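You operate a simulated robot arm through the tools that you are given. There is no shell and no other tool.

You are at the controls of a simulated robot arm. One attempt, no reset.

## Task
Clamp the cam plate and scrub the old grease off it.
Fine: wet the blue brush in the wash tray, put it back, free the clamp and leave the plate in the fixture. Set down upright: blue brush. What is to be rubbed or washed off counts as gone when no trace of it is left.

The check looks at the end state, three seconds after you hand in, the way a careful person would. Anything else that was tipped, shoved, dropped, spilled or broken makes it a failure.

## Robot
A 6-joint arm with a four-finger gripper, fixed in place. Base frame: the origin is at the foot of the arm, x ahead of it, y to its left, z up; the work surface is at about z = 850. Readings come in mm, degrees, newtons and seconds.
With the tool pointing down near the work surface it reaches from about 500 to 900 mm from the base axis. Its first joint turns from -166.0 to 166.0 degrees. Payload 3.43 kg.
The TCP is the grasp point between the finger pads, 30 mm short of the fingertips. In the tool frame z runs along the fingers and y along their closing line. Largest opening 120 mm; the body of the gripper starts 85 mm behind the TCP.
Orientation is that of the tool frame in the base frame, as a unit quaternion [w, x, y, z]. With the fingers straight down and closing along the base's y, the tool's x points along the base's -x, its y along +y and its z along -z.

## Interface
- The arm moves only by the tool send_rows. Its argument "plan" is a list of rows, each an object (a shift or turn left out is 0, a gripper value left out holds the last) with "offset": the shift along the tool's x, y, z in mm, a list of three; "rot": the turn, a rotation vector about the tool's x, y, z in degrees, a list of three; "fingers": the finger opening in mm, from 0 to 120. In form: [{"offset": [tx, ty, tz], "rot": [rx, ry, rz], "fingers": fingers}, ...]. A call has 1 to 20 rows; each row is the pose to reach, as a shift and turn from the pose commanded when the call began, along the tool's axes at that moment. Each row takes 0.2 s and may step no farther than 50 mm and 8.6 degrees from the row before; otherwise, or with a gripper value out of range, the whole call is refused. Where a pose cannot be reached the arm comes as near as it can. A force on the tool above 90 N (or 10 N above the force at the start of the call, whichever is more), or a blocked arm, ends the call early, and 0.2 s more pass. The fingers move at their own pace and stop on an object; they squeeze with about 26 N. The grip force told is the motor's: it shows also when the fingers shut on nothing. Time passes only in rows, and 0.2 s behind the last, so rows that repeat a pose let the fingers close. The reply holds the time, the measured pose of the TCP, the force on the tool along the base axes, the opening and the grip force, in the units named above and with some noise, with the torque about the TCP (base axes, N m) and any sound that the robot's microphone picked up, and new pictures: "show" is both (left out), scene, wrist or none.
- Cameras (640 x 400 px; columns grow to the right, rows downward): "scene" is fixed at [220.4, -499.9, 1630.6]; the picture's right is [0.02, -1.00, 0.00], its down [-0.84, -0.01, -0.54] and it looks along [0.54, 0.01, -0.84] (base axes); focal length 313 px, centre (320, 200). "wrist" rides on the gripper at [71, -17, -121] in the tool frame; the picture's right is [0.23, 0.97, 0.00], its down [-0.81, 0.19, -0.55] and it looks along [-0.54, 0.13, 0.83] (tool axes); focal length 275 px, centre (320, 200). There is no depth. A picture from a camera that has moved, and an enlarged one, comes with that camera's place and axes in the base frame and with its lens.
- slide_trunk(by): slides the trunk up (or, below 0, down) by that many mm; the arm rides with it, the base frame stays. It gives what a move gives, with no picture.
- close_up(camera, box): a new picture of the part [left, top, right, bottom] of that camera's present view, enlarged. No time passes.
- sign_off(): hands the job in; it is judged then, once.

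Places have to be worked out from the pictures, the camera data and where the tool is seen. Open the gripper and draw the arm clear of the work before you hand the job in, unless the task says otherwise.

The tools are called after "Emit:" as a command line: name --argument value ..., lists and objects as JSON in quotes. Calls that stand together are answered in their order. send_rows: Moves the arm, as the interface text tells. Its arguments: {"type":"object","properties":{"plan":{"type":"array"},"show":{"type":"string","enum":["both","scene","wrist","none"]}},"required":["plan"]} The other tools are called the same way: slide_trunk (by) slides the trunk up or down; close_up (camera, box) takes an enlarged picture of a part of a camera's view; sign_off () hands the job in.

At the start:

```text
clock: 0.0
tcp_pos: [562.6, -339.6, 1242.3]
tool_rot: [0.001, 0.0, 1.0, -0.001]
force: [-0.2, 0.4, 0.5]
wrist_torque: [0.02, -0.02, 0.03]
opening: 119.8
finger_force: 0.1
trunk travel left (down, up): [-200.0, 340.0]
```

scene: 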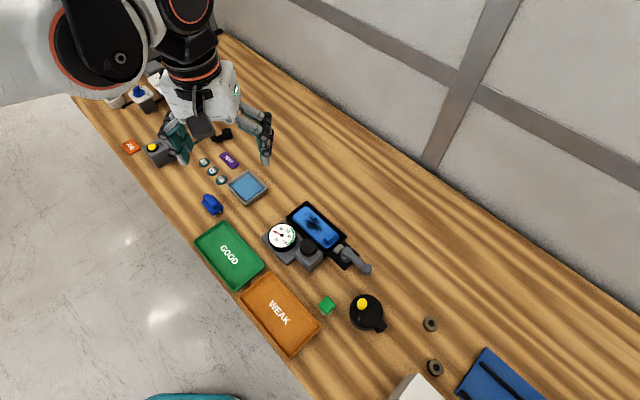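
wrist: 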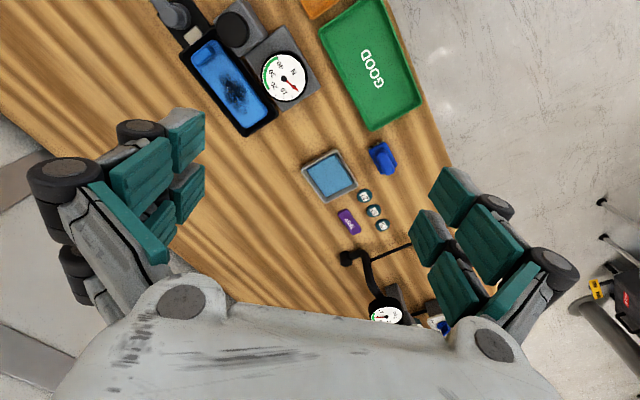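

I'll first look closer at the fixture, brush and tray before moving anything.

Emit:
close_up --camera "scene" --box '[180, 140, 400, 280]'

Emit:
close_up --camera "wrist" --box '[140, 0, 440, 190]'

Emit:
close_up --camera "scene" --box '[90, 60, 290, 220]'

Emit:
close_up --camera "scene" --box '[300, 240, 580, 400]'

Emit:
close_up --camera "wrist" --box '[290, 130, 460, 340]'

```text
2.86 times, centred on (290, 210) of scene
camera zoom: at [220.4, -499.9, 1630.6], right [0.02, -1.0, 0.0], down [-0.84, -0.01, -0.54], along [0.54, 0.01, -0.84], focal length 894 px, centre (406, 171)
```

zoom: 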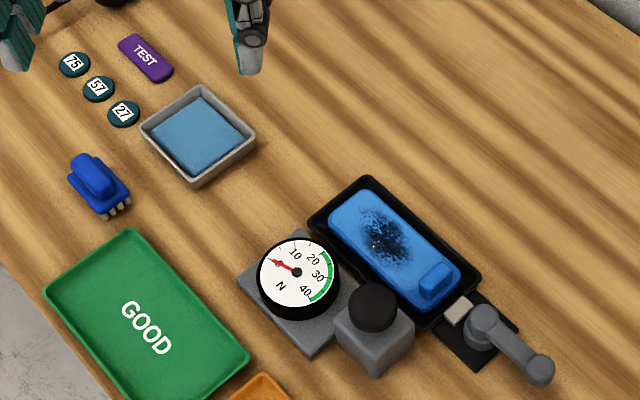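

```text
2.11 times, centred on (290, 95) of wrist
camera zoom: at [491.4, -356.9, 1361.8], right [-0.23, 0.97, 0.0], down [0.81, 0.19, 0.55], along [0.54, 0.13, -0.83], focal length 580 px, centre (383, 421)
```

zoom: 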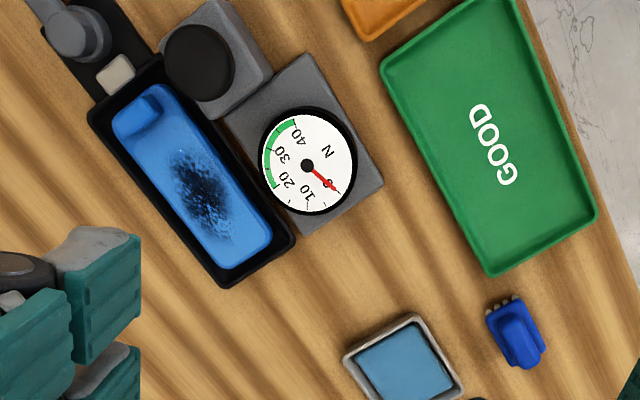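

```text
2.50 times, centred on (190, 140) of scene
camera zoom: at [220.4, -499.9, 1630.6], right [0.02, -1.0, 0.0], down [-0.84, -0.01, -0.54], along [0.54, 0.01, -0.84], focal length 782 px, centre (645, 350)
```

zoom: 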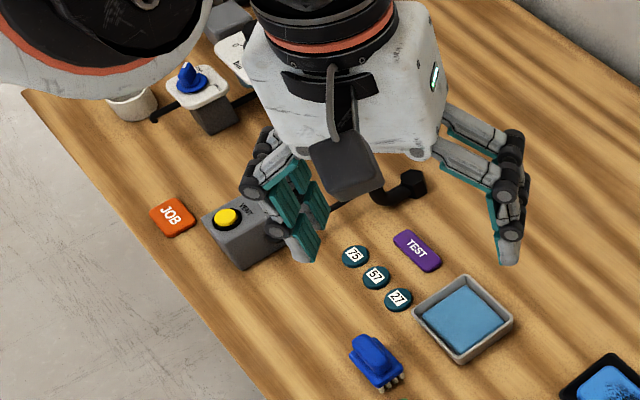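

```text
2.29 times, centred on (440, 320) of scene
camera zoom: at [220.4, -499.9, 1630.6], right [0.02, -1.0, 0.0], down [-0.84, -0.01, -0.54], along [0.54, 0.01, -0.84], focal length 715 px, centre (46, -74)
```

zoom: 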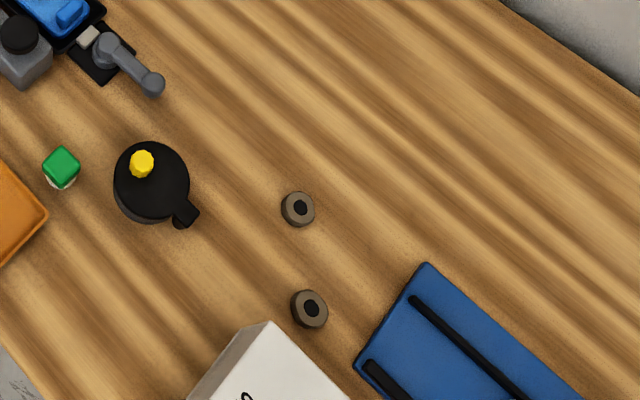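

```text
1.90 times, centred on (375, 235) of wrist
camera zoom: at [491.4, -356.9, 1361.8], right [-0.23, 0.97, 0.0], down [0.81, 0.19, 0.55], along [0.54, 0.13, -0.83], focal length 524 px, centre (215, 133)
```

zoom: 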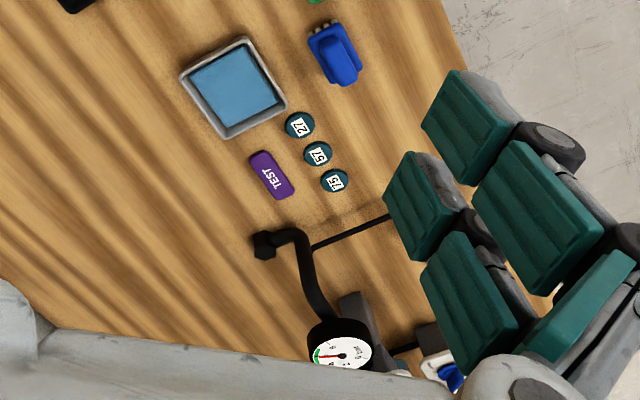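

Blue brush looks to be near (687,-184), wash tray near (754,-277), and the fixture with lever near (600,-480)/(545,-568). I move the wrist camera toward the fixture for a closer view.

Emit:
send_rows --plan '[{"offset": [27, -37, 15]}, {"offset": [54, -74, 30]}, {"offset": [81, -110, 45]}, {"offset": [108, -147, 60]}, {"offset": [135, -184, 75]}, {"offset": [162, -220, 90]}, {"offset": [162, -220, 90]}]'

```text
clock: 1.6
tcp_pos: [399.2, -560.0, 1151.7]
tool_rot: [0.0, 0.0, 1.0, -0.001]
force: [0.2, 0.2, 0.3]
wrist_torque: [-0.02, 0.0, -0.01]
opening: 120.0
finger_force: 0.1
trunk travel left (down, up): [-200.0, 340.0]
camera wrist: at [328.5, -577.7, 1271.6], right [-0.23, 0.97, 0.0], down [0.81, 0.19, 0.55], along [0.54, 0.13, -0.83], focal length 275 px, centre (320, 200)
```

scene: 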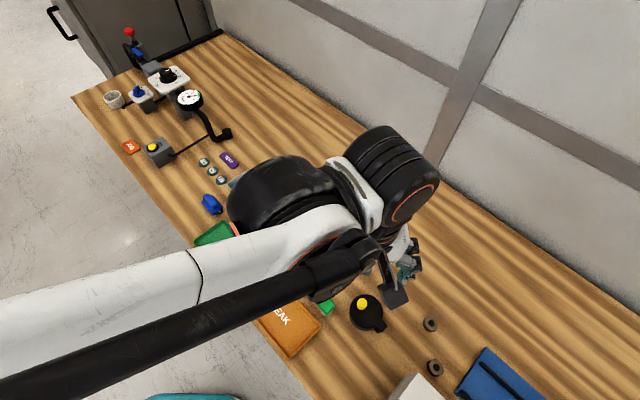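
wrist: 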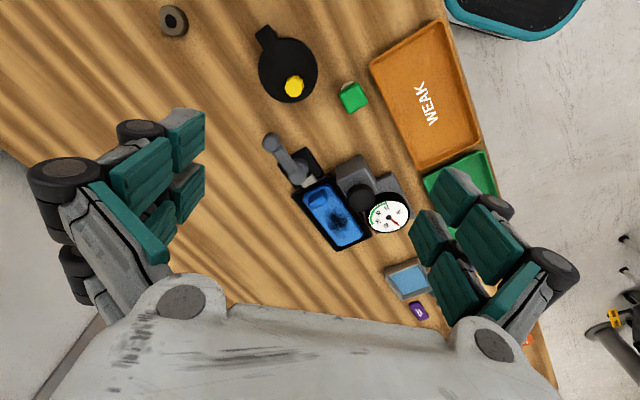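

Emit:
close_up --camera "wrist" --box '[240, 110, 430, 260]'

Emit:
close_up --camera "scene" --box '[80, 20, 280, 220]'

```text
2.67 times, centred on (335, 185) of wrist
camera zoom: at [328.5, -577.7, 1271.6], right [-0.23, 0.97, 0.0], down [0.81, 0.19, 0.55], along [0.54, 0.13, -0.83], focal length 734 px, centre (280, 240)
```

zoom: 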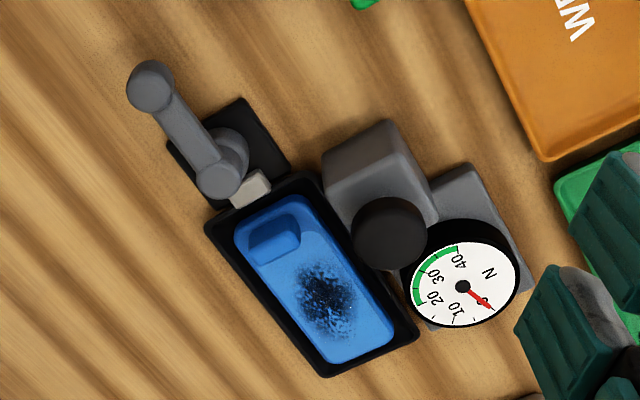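

```text
2.00 times, centred on (180, 120) of scene
camera zoom: at [220.4, -499.9, 1630.6], right [0.02, -1.0, 0.0], down [-0.84, -0.01, -0.54], along [0.54, 0.01, -0.84], focal length 626 px, centre (600, 360)
```

zoom: 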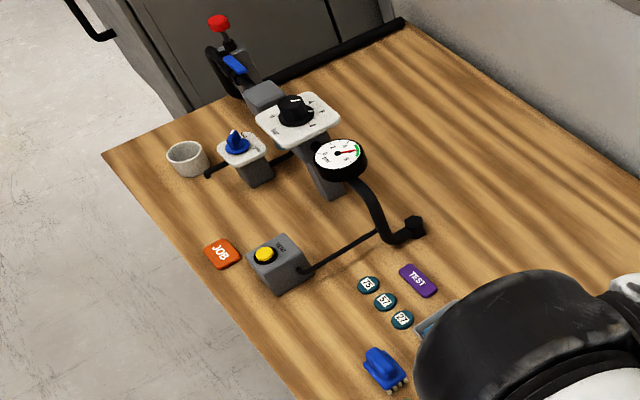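

The fixture is aligned at ~45° in the base frame, with the lug end facing the clamp post. I drop the camera closer to the clamp to understand the lever's mechanics.

Emit:
send_rows --plan '[{"offset": [-13, -7, 38]}, {"offset": [-27, -15, 76]}, {"offset": [-40, -22, 114]}, {"offset": [-54, -30, 152]}, {"offset": [-54, -30, 152]}]'

Emit:
close_up --camera "wrist" --box '[180, 100, 460, 290]'

```text
clock: 2.8
tcp_pos: [454.1, -590.8, 1000.3]
tool_rot: [0.0, 0.001, 1.0, 0.0]
force: [1.0, -0.8, -0.4]
wrist_torque: [-0.02, 0.01, -0.01]
opening: 120.0
finger_force: 0.1
trunk travel left (down, up): [-200.0, 340.0]
camera wrist: at [383.2, -607.1, 1118.7], right [-0.23, 0.97, 0.0], down [0.81, 0.19, 0.55], along [0.54, 0.13, -0.83], focal length 275 px, centre (320, 200)
```

scene: 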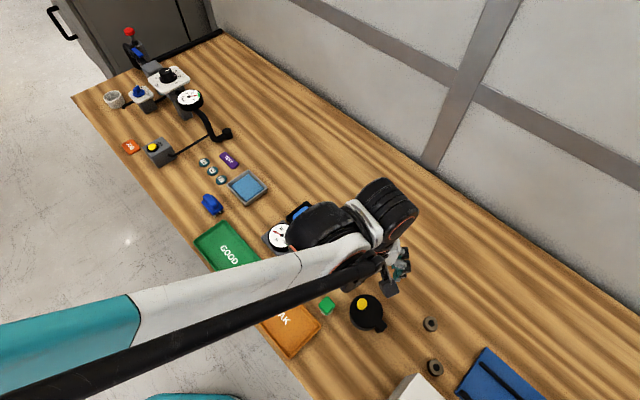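
wrist: 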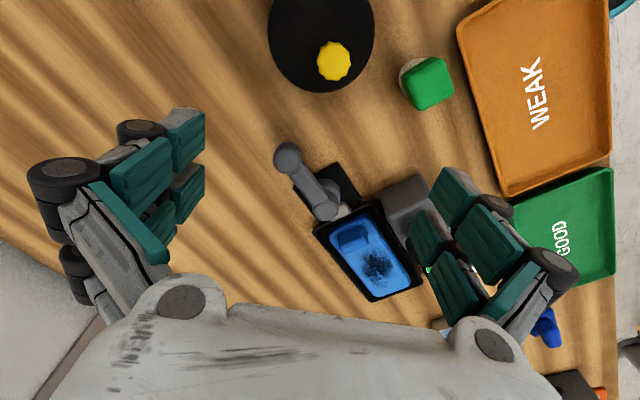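

```text
2.11 times, centred on (320, 195) of wrist
camera zoom: at [383.2, -607.1, 1118.7], right [-0.23, 0.97, 0.0], down [0.81, 0.19, 0.55], along [0.54, 0.13, -0.83], focal length 580 px, centre (320, 210)
```

zoom: 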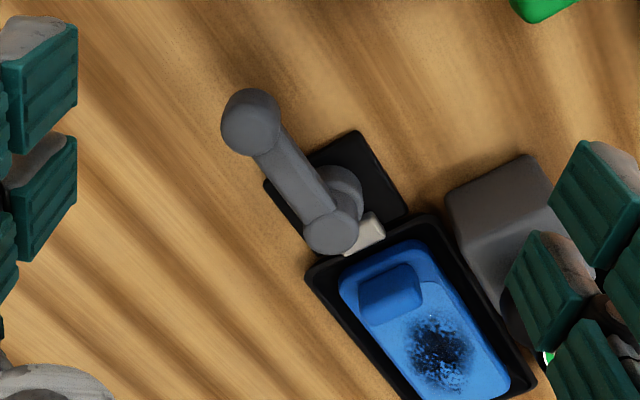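

Emit:
close_up --camera "wrist" --box '[265, 130, 385, 225]'

```text
4.21 times, centred on (325, 178) of wrist
camera zoom: at [383.2, -607.1, 1118.7], right [-0.23, 0.97, 0.0], down [0.81, 0.19, 0.55], along [0.54, 0.13, -0.83], focal length 1159 px, centre (299, 295)
```

zoom: 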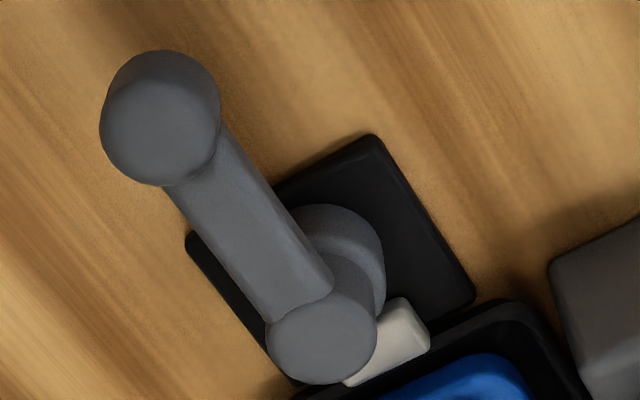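

The lever looks like a vertical-axis cam lever: hub near (542,-562,890), ball near (496,-611,887), pointing away from the plate. I close the fingers and descend beside the lever on the robot side, ready for a gentle push.

Emit:
send_rows --plan '[{"offset": [-16, 7, 0], "fingers": 0}, {"offset": [-33, 14.4, 0]}, {"offset": [-33, 14.4, 20]}, {"offset": [-33, 14.4, 50]}, {"offset": [-33, 14.4, 50]}]'

Emit:
close_up --camera "wrist" --box '[180, 100, 460, 290]'

```text
clock: 4.0
tcp_pos: [487.7, -575.0, 950.5]
tool_rot: [0.0, 0.0, 1.0, 0.0]
force: [0.3, 0.6, -1.0]
wrist_torque: [0.0, 0.05, -0.01]
opening: 0.0
finger_force: 27.1
trunk travel left (down, up): [-200.0, 340.0]
camera wrist: at [416.6, -592.6, 1069.6], right [-0.23, 0.97, 0.0], down [0.81, 0.19, 0.55], along [0.54, 0.13, -0.83], focal length 275 px, centre (320, 200)
```

scene: 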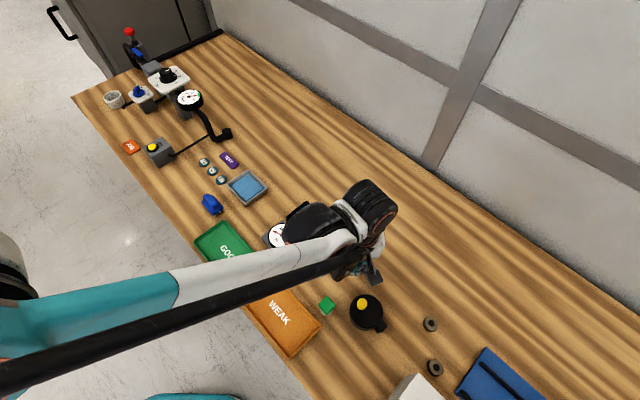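
wrist: 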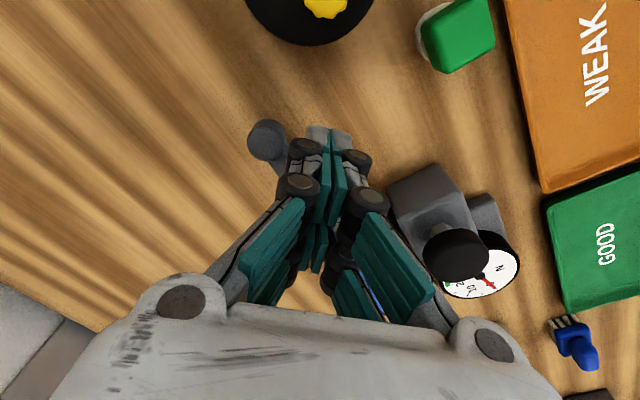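

```text
2.11 times, centred on (320, 195) of wrist
camera zoom: at [416.6, -592.6, 1069.6], right [-0.23, 0.97, 0.0], down [0.81, 0.19, 0.55], along [0.54, 0.13, -0.83], focal length 580 px, centre (320, 210)
```

zoom: 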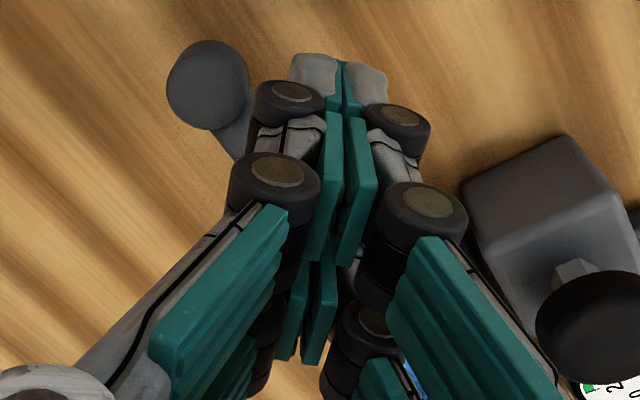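

Emit:
close_up --camera "scene" --box '[310, 220, 410, 310]'

```text
4.44 times, centred on (360, 265) of scene
camera zoom: at [220.4, -499.9, 1630.6], right [0.02, -1.0, 0.0], down [-0.84, -0.01, -0.54], along [0.54, 0.01, -0.84], focal length 1391 px, centre (142, -89)
```

zoom: 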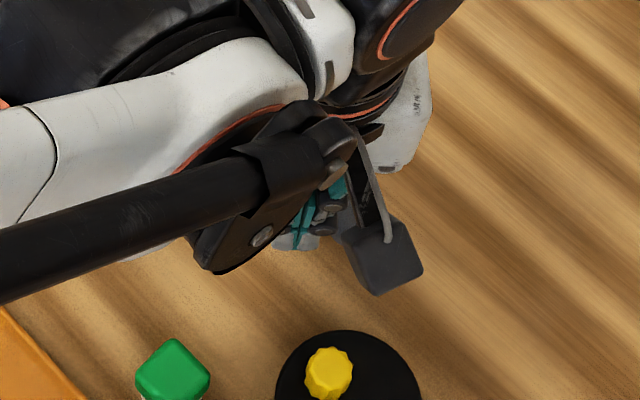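

I shift a bit further off the lever and lower in small steps, watching force.

Emit:
send_rows --plan '[{"offset": [6.3, 4, 0]}, {"offset": [6.3, 4, 15]}, {"offset": [6.3, 4, 30]}, {"offset": [6.3, 4, 40]}, {"offset": [6.3, 4, 46]}, {"offset": [6.3, 4, 46]}]' --show "wrist"

Emit:
close_up --camera "wrist" --box '[220, 60, 460, 260]'

```text
clock: 5.4
tcp_pos: [481.1, -571.0, 904.1]
tool_rot: [0.0, 0.0, 1.0, 0.0]
force: [-0.6, 0.2, 0.6]
wrist_torque: [0.0, 0.01, 0.0]
opening: 0.0
finger_force: 26.1
trunk travel left (down, up): [-200.0, 340.0]
camera wrist: at [410.0, -588.3, 1023.6], right [-0.23, 0.97, 0.0], down [0.81, 0.19, 0.55], along [0.54, 0.13, -0.83], focal length 275 px, centre (320, 200)
```

wrist: 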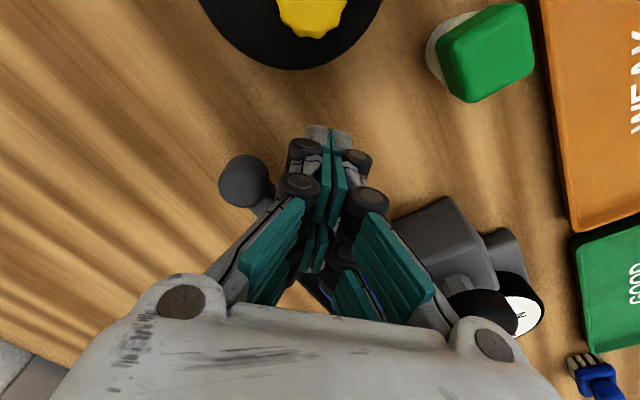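

```text
2.00 times, centred on (340, 160) of wrist
camera zoom: at [410.0, -588.3, 1023.6], right [-0.23, 0.97, 0.0], down [0.81, 0.19, 0.55], along [0.54, 0.13, -0.83], focal length 551 px, centre (280, 280)
```

zoom: 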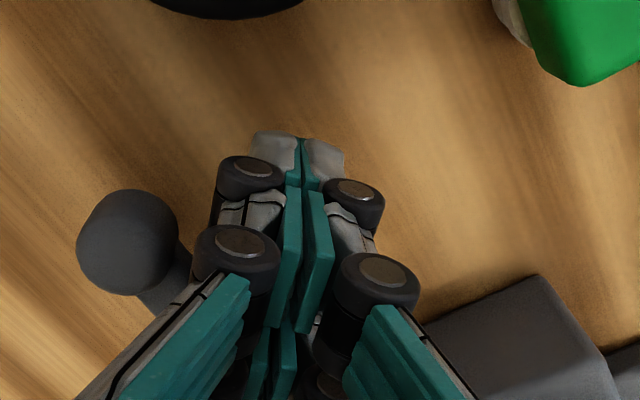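

No contact yet; I now push the lever counter-clockwise (seen from above) in small steps and watch for resistance.

Emit:
send_rows --plan '[{"offset": [-6.1, -5.5, 0]}, {"offset": [-11.9, -10.9, 0]}, {"offset": [-15.2, -17.5, 0]}, {"offset": [-20.3, -24.1, 0]}]' --show "wrist"

Emit:
close_up --camera "wrist" --box '[220, 60, 460, 260]'

```text
clock: 6.0
tcp_pos: [482.1, -572.9, 905.6]
tool_rot: [-0.008, 0.0, 1.0, 0.008]
force: [-31.1, 30.3, 6.5]
wrist_torque: [0.22, 0.15, 0.34]
opening: 0.0
finger_force: 25.9
trunk travel left (down, up): [-200.0, 340.0]
stopped in row 3: the force on the tool passed its limit at 102 N (the readings are from after the stop); the commanded pose is now the measured one
camera wrist: at [413.6, -592.2, 1025.2], right [-0.23, 0.97, 0.02], down [0.82, 0.18, 0.54], along [0.52, 0.14, -0.84], focal length 275 px, centre (320, 200)
```

wrist: 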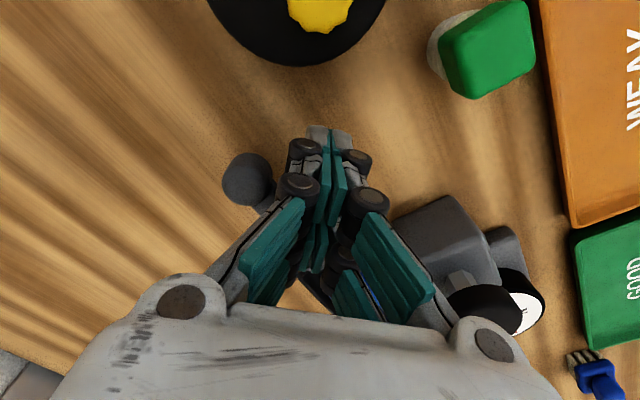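

```text
2.00 times, centred on (340, 160) of wrist
camera zoom: at [413.6, -592.2, 1025.2], right [-0.23, 0.97, 0.02], down [0.82, 0.18, 0.54], along [0.52, 0.14, -0.84], focal length 551 px, centre (280, 280)
```

zoom: 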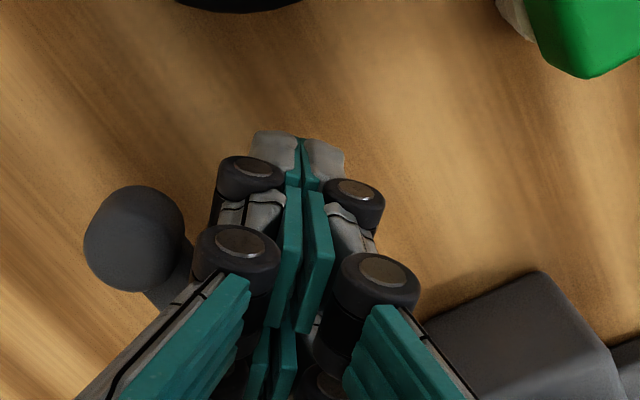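

The lever doesn't yield in that direction (hard stop at once). I back off, rise, and inspect the clamp again.

Emit:
send_rows --plan '[{"offset": [8, 8, 0]}, {"offset": [12, 12, -30]}, {"offset": [20, 10, -75]}, {"offset": [28, -10, -96]}, {"offset": [28, -17, -96]}]' --show "wrist"

Emit:
close_up --camera "wrist" --box '[220, 80, 460, 260]'

```text
clock: 7.2
tcp_pos: [458.2, -594.9, 998.8]
tool_rot: [-0.006, 0.0, 1.0, 0.006]
force: [0.2, -0.3, 0.2]
wrist_torque: [0.01, 0.0, -0.02]
opening: 0.3
finger_force: 25.4
trunk travel left (down, up): [-200.0, 340.0]
camera wrist: at [389.6, -614.6, 1118.9], right [-0.23, 0.97, 0.02], down [0.82, 0.18, 0.54], along [0.53, 0.14, -0.84], focal length 275 px, centre (320, 200)
```

wrist: 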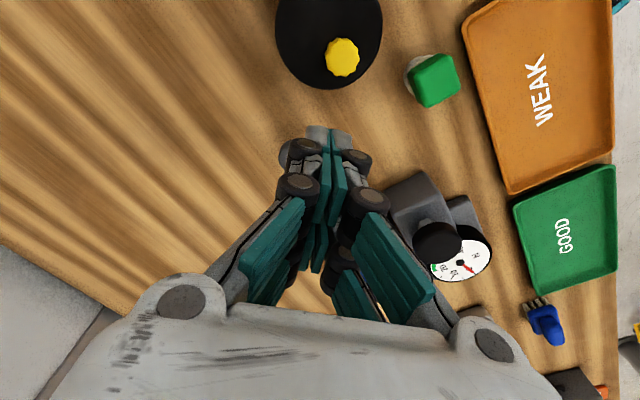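

```text
2.22 times, centred on (340, 170) of wrist
camera zoom: at [389.6, -614.6, 1118.9], right [-0.23, 0.97, 0.02], down [0.82, 0.18, 0.54], along [0.53, 0.14, -0.84], focal length 612 px, centre (276, 267)
```

zoom: 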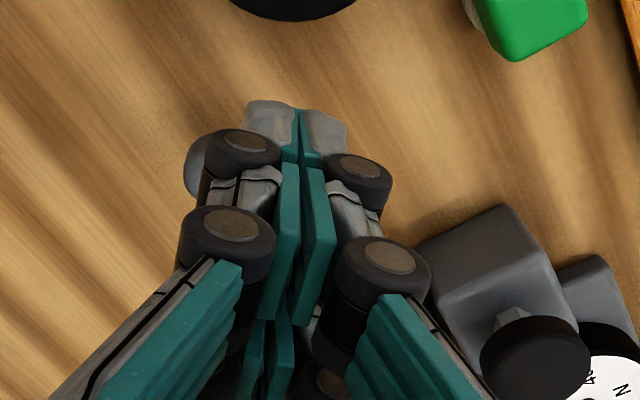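

I open the fingers and swing the camera to a lower side view of the clamp to understand its motion.

Emit:
send_rows --plan '[{"offset": [7.5, 19.5, -5], "rot": [0, 0, 8.3], "fingers": 120}, {"offset": [15, 39, -5], "rot": [0, 0, 16.6]}, {"offset": [22.5, 58.5, -5], "rot": [0, 0, 24.9]}, {"offset": [30, 78, -5], "rot": [0, 0, 33.2]}, {"offset": [37.5, 97.5, -5], "rot": [0, 0, 41.5]}, {"offset": [45, 117, -5], "rot": [0, 0, 49.8]}]' --show "none"

Emit:
send_rows --plan '[{"offset": [0, 0, 0], "rot": [0, -8.3, 0]}, {"offset": [0, 0, 10], "rot": [0, -16.6, 0]}, {"offset": [0, 0, 20], "rot": [0, -24.9, 0]}, {"offset": [0, 0, 25], "rot": [0, -27, 0]}]' --show "both"

Emit:
close_up --camera "wrist" --box '[200, 60, 460, 240]'

```text
clock: 8.6
tcp_pos: [414.2, -478.3, 1004.0]
tool_rot: [-0.009, 0.423, 0.906, 0.003]
force: [0.3, 0.0, 0.0]
wrist_torque: [0.03, -0.02, 0.0]
opening: 119.9
finger_force: 0.1
trunk travel left (down, up): [-200.0, 340.0]
```

```text
clock: 9.6
tcp_pos: [414.2, -477.7, 980.1]
tool_rot: [0.203, 0.411, 0.884, -0.096]
force: [-0.4, 0.3, 0.2]
wrist_torque: [0.02, -0.02, 0.01]
opening: 120.0
finger_force: 0.1
trunk travel left (down, up): [-200.0, 340.0]
camera wrist: at [326.2, -399.3, 1056.6], right [0.61, 0.79, -0.1], down [0.46, -0.25, 0.85], along [0.64, -0.57, -0.51], focal length 275 px, centre (320, 200)
```

scene: 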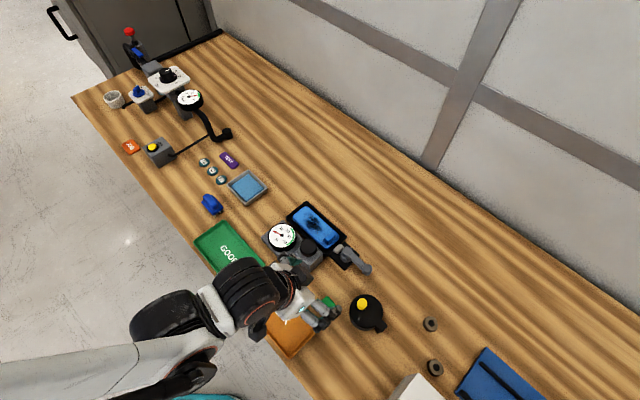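
wrist: 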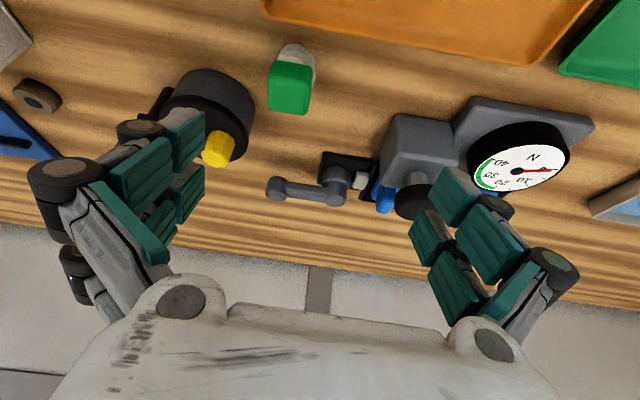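

```text
2.22 times, centred on (330, 150) of wrist
camera zoom: at [326.2, -399.3, 1056.6], right [0.61, 0.79, -0.1], down [0.46, -0.25, 0.85], along [0.64, -0.57, -0.51], focal length 612 px, centre (298, 311)
```

zoom: 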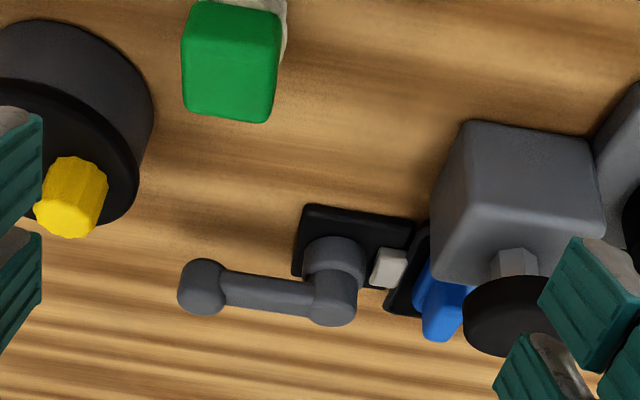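

The side view confirms a vertical-axis lever, so since counter-clockwise is the stop, closing should be clockwise. I level the tool, close the fingers and go around to the far side of the lever.

Emit:
send_rows --plan '[{"offset": [-4, 0, -8], "rot": [0, 7, 0], "fingers": 0}, {"offset": [-8, 0, -16], "rot": [0, 14, 0]}, {"offset": [-13, 0, -27], "rot": [0, 21, 0]}, {"offset": [-13, 0, -27], "rot": [0, 27, 0]}, {"offset": [-13, 0, -27], "rot": [0, 27, 0]}]' --show "none"

```text
clock: 10.8
tcp_pos: [415.4, -477.7, 1009.6]
tool_rot: [-0.01, 0.42, 0.907, 0.003]
force: [-0.4, -0.4, 0.2]
wrist_torque: [0.01, 0.01, 0.0]
opening: 0.2
finger_force: 25.4
trunk travel left (down, up): [-200.0, 340.0]
```

Emit:
send_rows --plan '[{"offset": [-47, 0, 0], "rot": [-0.17, -1.18, 0]}, {"offset": [-94, 0, 0], "rot": [-0.17, -1.18, 0]}, {"offset": [-142, -1, 0], "rot": [-0.17, -1.18, 0]}, {"offset": [-189, -1, 0], "rot": [-0.17, -1.18, 0]}, {"offset": [-189, -1, 40], "rot": [-0.17, -1.18, 0]}, {"offset": [-189, -1, 65], "rot": [-0.17, -1.18, 0]}, {"offset": [-189, -1, 65], "rot": [-0.17, -1.18, 0]}]' --show "both"

Emit:
close_up --camera "wrist" --box '[200, 0, 460, 200]'

```text
clock: 12.4
tcp_pos: [535.5, -622.0, 941.8]
tool_rot: [0.0, 0.421, 0.907, 0.001]
force: [1.2, 0.2, 0.1]
wrist_torque: [0.01, 0.01, 0.04]
opening: 0.0
finger_force: 26.3
trunk travel left (down, up): [-200.0, 340.0]
camera wrist: at [475.9, -578.9, 1061.2], right [0.6, 0.8, 0.0], down [0.67, -0.5, 0.55], along [0.45, -0.33, -0.83], focal length 275 px, centre (320, 200)
```

scene: 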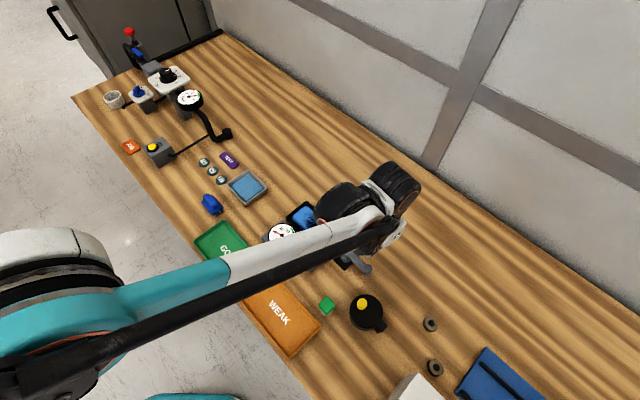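
wrist: 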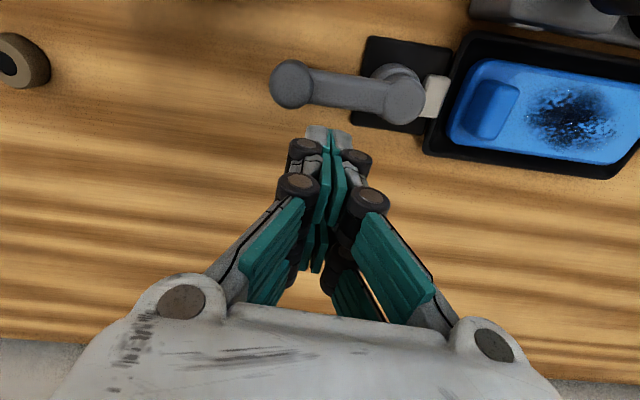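

```text
2.00 times, centred on (330, 100) of wrist
camera zoom: at [475.9, -578.9, 1061.2], right [0.6, 0.8, 0.0], down [0.67, -0.5, 0.55], along [0.45, -0.33, -0.83], focal length 551 px, centre (300, 400)
```

zoom: 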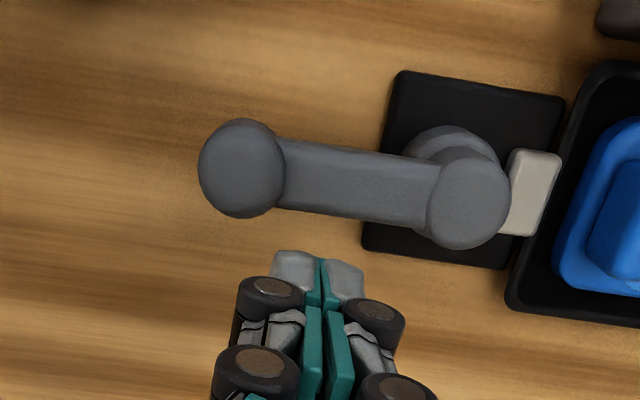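

Clear view: the lever sits at about 226° and the pusher is 37 mm to its outer side. I lower and push clockwise gently.

Emit:
send_rows --plan '[{"offset": [0, 0, 20]}, {"offset": [0, 0, 37]}, {"offset": [6, -0.6, 37]}, {"offset": [11.9, -1.2, 37]}, {"offset": [15.5, -3, 37]}, {"offset": [19.2, -4.8, 37]}]' --show "wrist"

Emit:
close_up --camera "wrist" --box '[200, 0, 460, 200]'

```text
clock: 13.8
tcp_pos: [518.7, -610.7, 903.9]
tool_rot: [0.002, 0.421, 0.907, 0.0]
force: [2.5, -0.3, 0.3]
wrist_torque: [-0.03, 0.0, -0.06]
opening: 0.0
finger_force: 26.1
trunk travel left (down, up): [-200.0, 340.0]
camera wrist: at [460.0, -566.8, 1024.2], right [0.6, 0.8, 0.0], down [0.67, -0.5, 0.55], along [0.45, -0.33, -0.83], focal length 275 px, centre (320, 200)
```

wrist: 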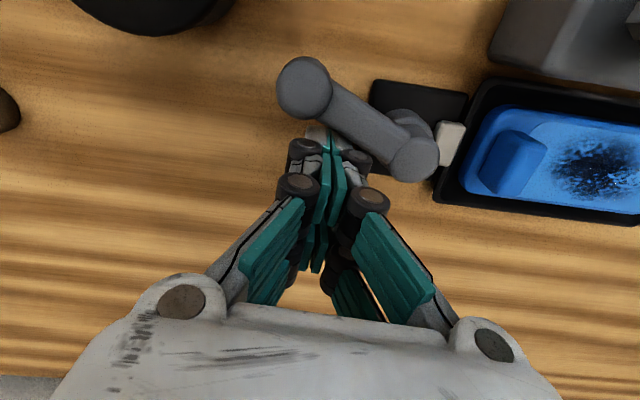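

```text
2.00 times, centred on (330, 100) of wrist
camera zoom: at [460.0, -566.8, 1024.2], right [0.6, 0.8, 0.0], down [0.67, -0.5, 0.55], along [0.45, -0.33, -0.83], focal length 551 px, centre (300, 400)
```

zoom: 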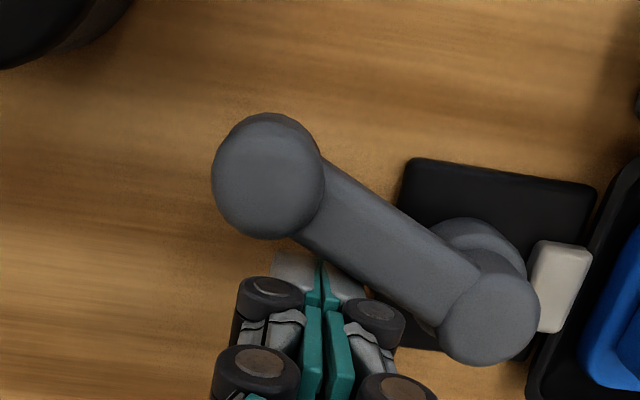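

The lever turns clockwise (now ~203°) with little force. I continue along the arc.

Emit:
send_rows --plan '[{"offset": [5.4, -2.6, 0]}, {"offset": [10.8, -4.1, 0]}, {"offset": [16.3, -5, 0]}, {"offset": [21.8, -5.3, 0]}, {"offset": [27.4, -5, 0]}]' --show "wrist"

Emit:
close_up --camera "wrist" --box '[200, 0, 460, 200]'

```text
clock: 15.0
tcp_pos: [497.0, -593.1, 904.9]
tool_rot: [0.002, 0.42, 0.907, 0.0]
force: [0.4, -0.7, 0.3]
wrist_torque: [0.01, 0.01, 0.04]
opening: 0.1
finger_force: 25.9
trunk travel left (down, up): [-200.0, 340.0]
camera wrist: at [438.6, -549.2, 1023.8], right [0.6, 0.8, 0.0], down [0.67, -0.5, 0.55], along [0.45, -0.33, -0.83], focal length 275 px, centre (320, 200)
```

wrist: 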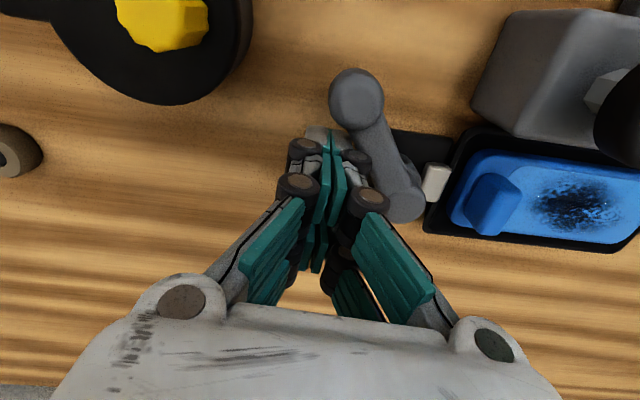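

```text
2.00 times, centred on (330, 100) of wrist
camera zoom: at [438.6, -549.2, 1023.8], right [0.6, 0.8, 0.0], down [0.67, -0.5, 0.55], along [0.45, -0.33, -0.83], focal length 551 px, centre (300, 400)
```

zoom: 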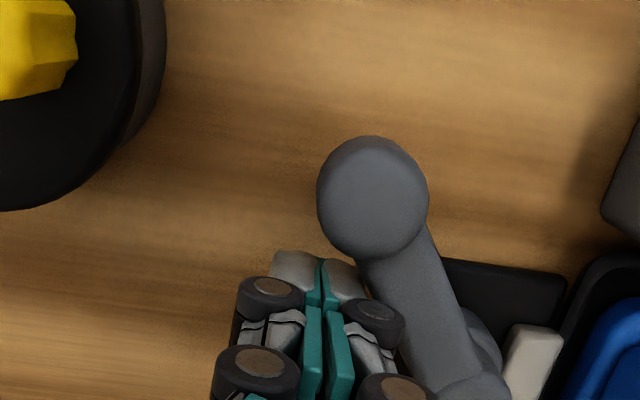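

Lever now at ~172°, still moving freely. Continue the arc in smaller steps.

Emit:
send_rows --plan '[{"offset": [6, 0.5, 0]}, {"offset": [11.4, 2, 0]}, {"offset": [16.6, 4, 0]}, {"offset": [21.5, 6.6, 0]}]' --show "wrist"

Emit:
close_up --camera "wrist" --box '[200, 0, 460, 200]'

```text
clock: 16.0
tcp_pos: [487.9, -572.4, 904.3]
tool_rot: [0.001, 0.421, 0.907, 0.001]
force: [0.1, -1.8, -0.1]
wrist_torque: [-0.02, -0.01, 0.0]
opening: 0.3
finger_force: 25.9
trunk travel left (down, up): [-200.0, 340.0]
camera wrist: at [429.7, -528.8, 1024.1], right [0.6, 0.8, 0.0], down [0.67, -0.5, 0.55], along [0.45, -0.33, -0.83], focal length 275 px, centre (320, 200)
```

wrist: 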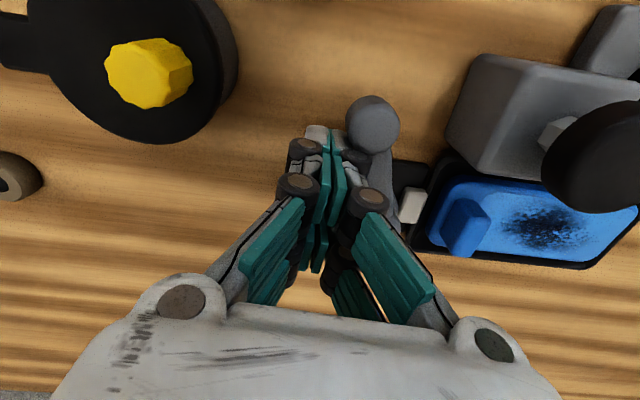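

```text
2.00 times, centred on (330, 100) of wrist
camera zoom: at [429.7, -528.8, 1024.1], right [0.6, 0.8, 0.0], down [0.67, -0.5, 0.55], along [0.45, -0.33, -0.83], focal length 551 px, centre (300, 400)
```

zoom: 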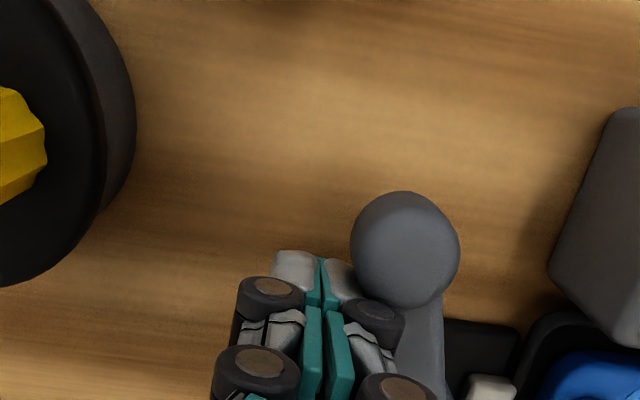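

Emit:
send_rows --plan '[{"offset": [3.9, 2.5, 0]}, {"offset": [7.7, 5.5, 0]}, {"offset": [11.2, 8.7, 0]}]' --show "wrist"

Emit:
close_up --camera "wrist" --box '[240, 40, 480, 240]'

```text
clock: 16.8
tcp_pos: [488.0, -557.4, 904.2]
tool_rot: [0.001, 0.421, 0.907, 0.0]
force: [-0.9, -1.1, 0.5]
wrist_torque: [0.01, -0.01, 0.03]
opening: 0.1
finger_force: 25.7
trunk travel left (down, up): [-200.0, 340.0]
camera wrist: at [429.0, -514.4, 1023.8], right [0.6, 0.8, 0.0], down [0.67, -0.5, 0.55], along [0.45, -0.33, -0.83], focal length 275 px, centre (320, 200)
```

wrist: 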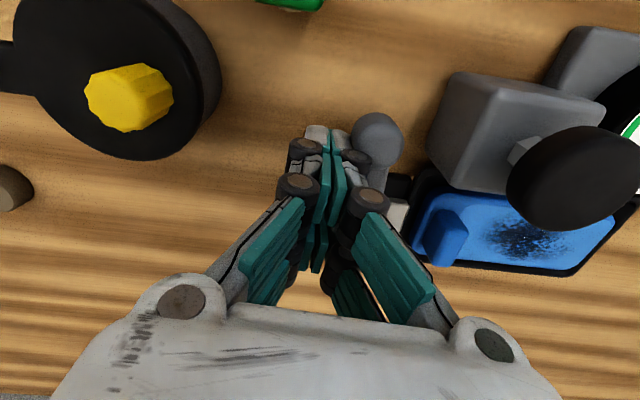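

```text
2.00 times, centred on (360, 140) of wrist
camera zoom: at [429.0, -514.4, 1023.8], right [0.6, 0.8, 0.0], down [0.67, -0.5, 0.55], along [0.45, -0.33, -0.83], focal length 551 px, centre (240, 320)
```

zoom: 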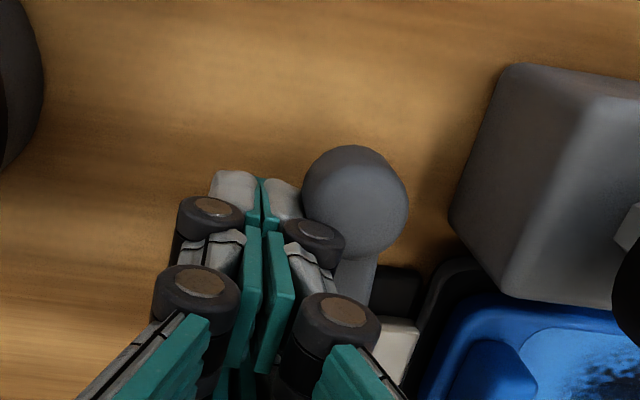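

Lever at ~140°, still light. I inch on to feel for the clamping end stop.

Emit:
send_rows --plan '[{"offset": [1.5, 1.7, 0]}, {"offset": [3.1, 3.4, 0]}]' --show "wrist"

Emit:
close_up --camera "wrist" --box '[240, 40, 480, 240]'

```text
clock: 17.4
tcp_pos: [488.1, -553.2, 904.2]
tool_rot: [0.001, 0.421, 0.907, 0.0]
force: [-0.4, -1.5, 0.1]
wrist_torque: [0.01, 0.0, -0.01]
opening: 0.1
finger_force: 26.1
trunk travel left (down, up): [-200.0, 340.0]
camera wrist: at [429.6, -510.0, 1023.6], right [0.6, 0.8, 0.0], down [0.67, -0.5, 0.56], along [0.45, -0.33, -0.83], focal length 275 px, centre (320, 200)
```

wrist: 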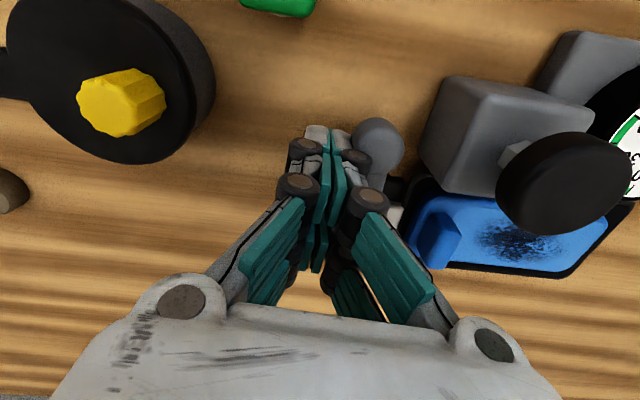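

```text
2.00 times, centred on (360, 140) of wrist
camera zoom: at [429.6, -510.0, 1023.6], right [0.6, 0.8, 0.0], down [0.67, -0.5, 0.56], along [0.45, -0.33, -0.83], focal length 551 px, centre (240, 320)
```

zoom: 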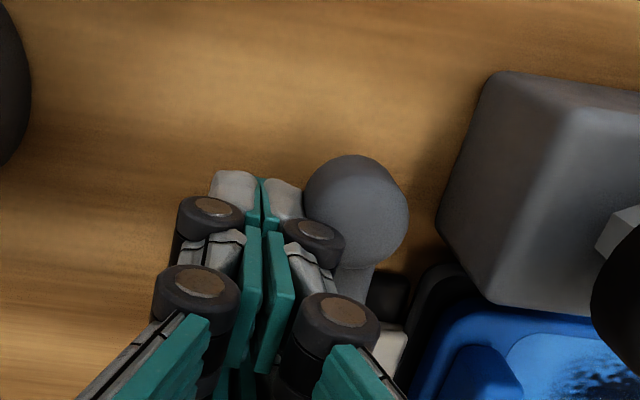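

Emit:
send_rows --plan '[{"offset": [1.5, 2, 0]}, {"offset": [2.9, 3.8, 0]}, {"offset": [4.2, 5.8, 0]}]' --show "wrist"

Emit:
close_up --camera "wrist" --box '[240, 40, 480, 240]'

```text
clock: 18.2
tcp_pos: [487.8, -550.2, 904.4]
tool_rot: [0.001, 0.423, 0.906, -0.001]
force: [-9.8, -27.4, 7.8]
wrist_torque: [-0.02, 0.04, 0.13]
opening: 0.4
finger_force: 26.4
trunk travel left (down, up): [-200.0, 340.0]
camera wrist: at [429.3, -505.8, 1023.2], right [0.6, 0.8, 0.0], down [0.67, -0.5, 0.56], along [0.45, -0.33, -0.83], focal length 275 px, centre (320, 200)
```

wrist: 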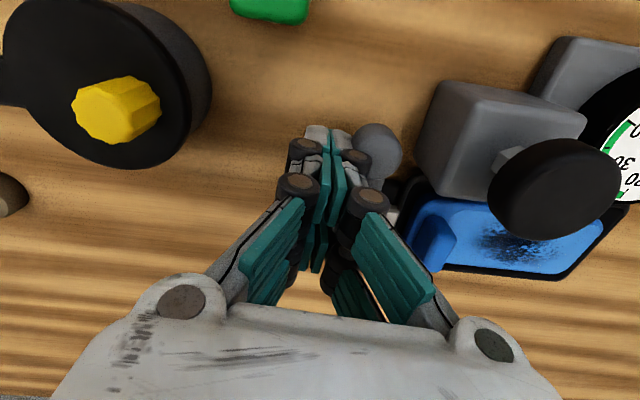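

```text
2.00 times, centred on (360, 140) of wrist
camera zoom: at [429.3, -505.8, 1023.2], right [0.6, 0.8, 0.0], down [0.67, -0.5, 0.56], along [0.45, -0.33, -0.83], focal length 551 px, centre (240, 320)
```

zoom: 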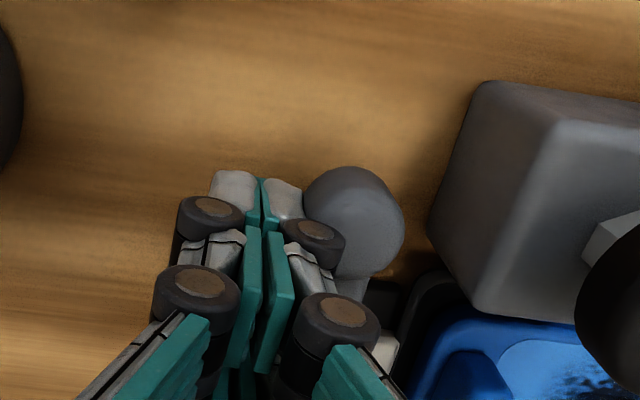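

End stop reached (29 N) with the lever turned ~90°. I back away, rise, open the fingers and check the clamp.

Emit:
send_rows --plan '[{"offset": [-0.8, -8, 0]}, {"offset": [-1.2, -16, 0]}, {"offset": [-1.2, -16, -40]}, {"offset": [-1.2, -16, -85]}, {"offset": [25, -16, -100], "fingers": 120}, {"offset": [55, 0, -120]}, {"offset": [55, 0, -120]}]' --show "wrist"

Emit:
close_up --camera "wrist" --box '[220, 60, 460, 260]'

```text
clock: 19.8
tcp_pos: [453.5, -503.8, 1026.1]
tool_rot: [0.0, 0.421, 0.907, 0.001]
force: [-0.1, 0.4, 0.2]
wrist_torque: [-0.02, -0.02, -0.03]
opening: 120.0
finger_force: 0.1
trunk travel left (down, up): [-200.0, 340.0]
camera wrist: at [394.8, -460.3, 1144.9], right [0.6, 0.8, 0.0], down [0.67, -0.5, 0.56], along [0.45, -0.33, -0.83], focal length 275 px, centre (320, 200)
```

wrist: 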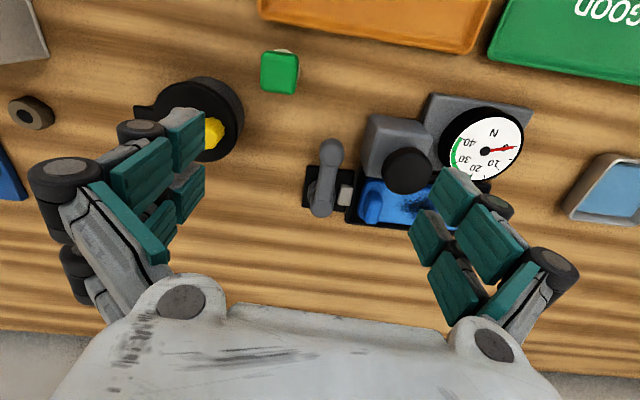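

```text
2.00 times, centred on (340, 160) of wrist
camera zoom: at [394.8, -460.3, 1144.9], right [0.6, 0.8, 0.0], down [0.67, -0.5, 0.56], along [0.45, -0.33, -0.83], focal length 551 px, centre (280, 280)
```

zoom: 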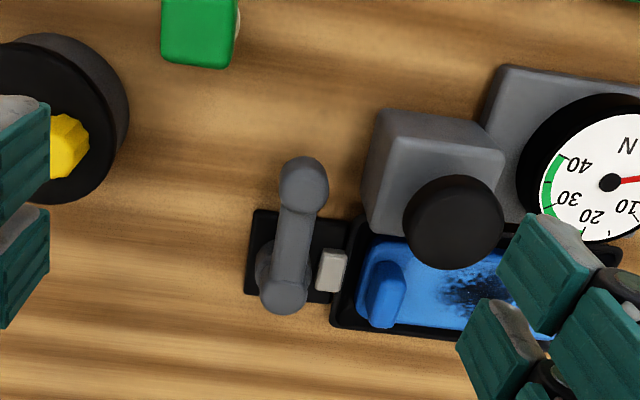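

Emit:
close_up --camera "wrist" --box '[290, 120, 410, 240]'

Emit:
close_up --camera "wrist" --box '[400, 80, 540, 200]'

Emit:
close_up --camera "scene" --box '[250, 190, 390, 290]'

```text
3.33 times, centred on (350, 180) of wrist
camera zoom: at [394.8, -460.3, 1144.9], right [0.6, 0.8, 0.0], down [0.67, -0.5, 0.56], along [0.45, -0.33, -0.83], focal length 918 px, centre (220, 267)
```

zoom: 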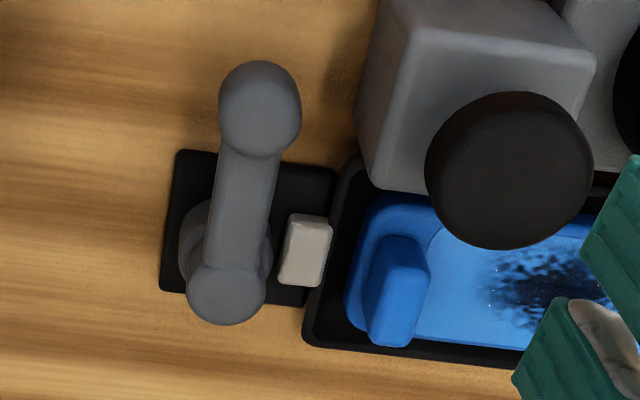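

```text
3.33 times, centred on (470, 140) of wrist
camera zoom: at [394.8, -460.3, 1144.9], right [0.6, 0.8, 0.0], down [0.67, -0.5, 0.56], along [0.45, -0.33, -0.83], focal length 918 px, centre (-180, 400)
```

zoom: 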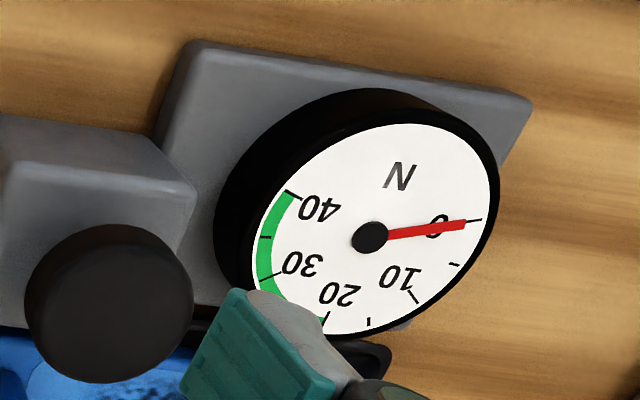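

```text
4.00 times, centred on (320, 240) of scene
camera zoom: at [220.4, -499.9, 1630.6], right [0.02, -1.0, 0.0], down [-0.84, -0.01, -0.54], along [0.54, 0.01, -0.84], focal length 1252 px, centre (320, 40)
```

zoom: 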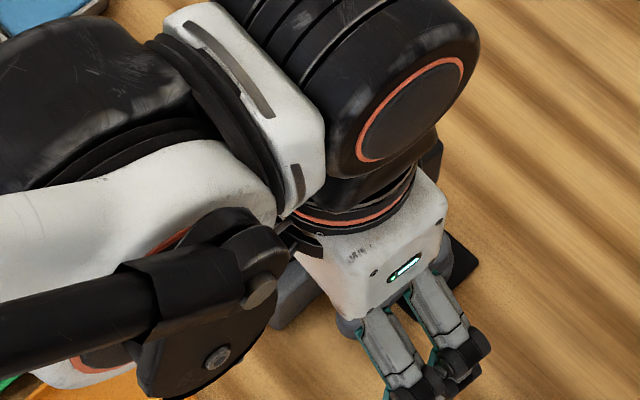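

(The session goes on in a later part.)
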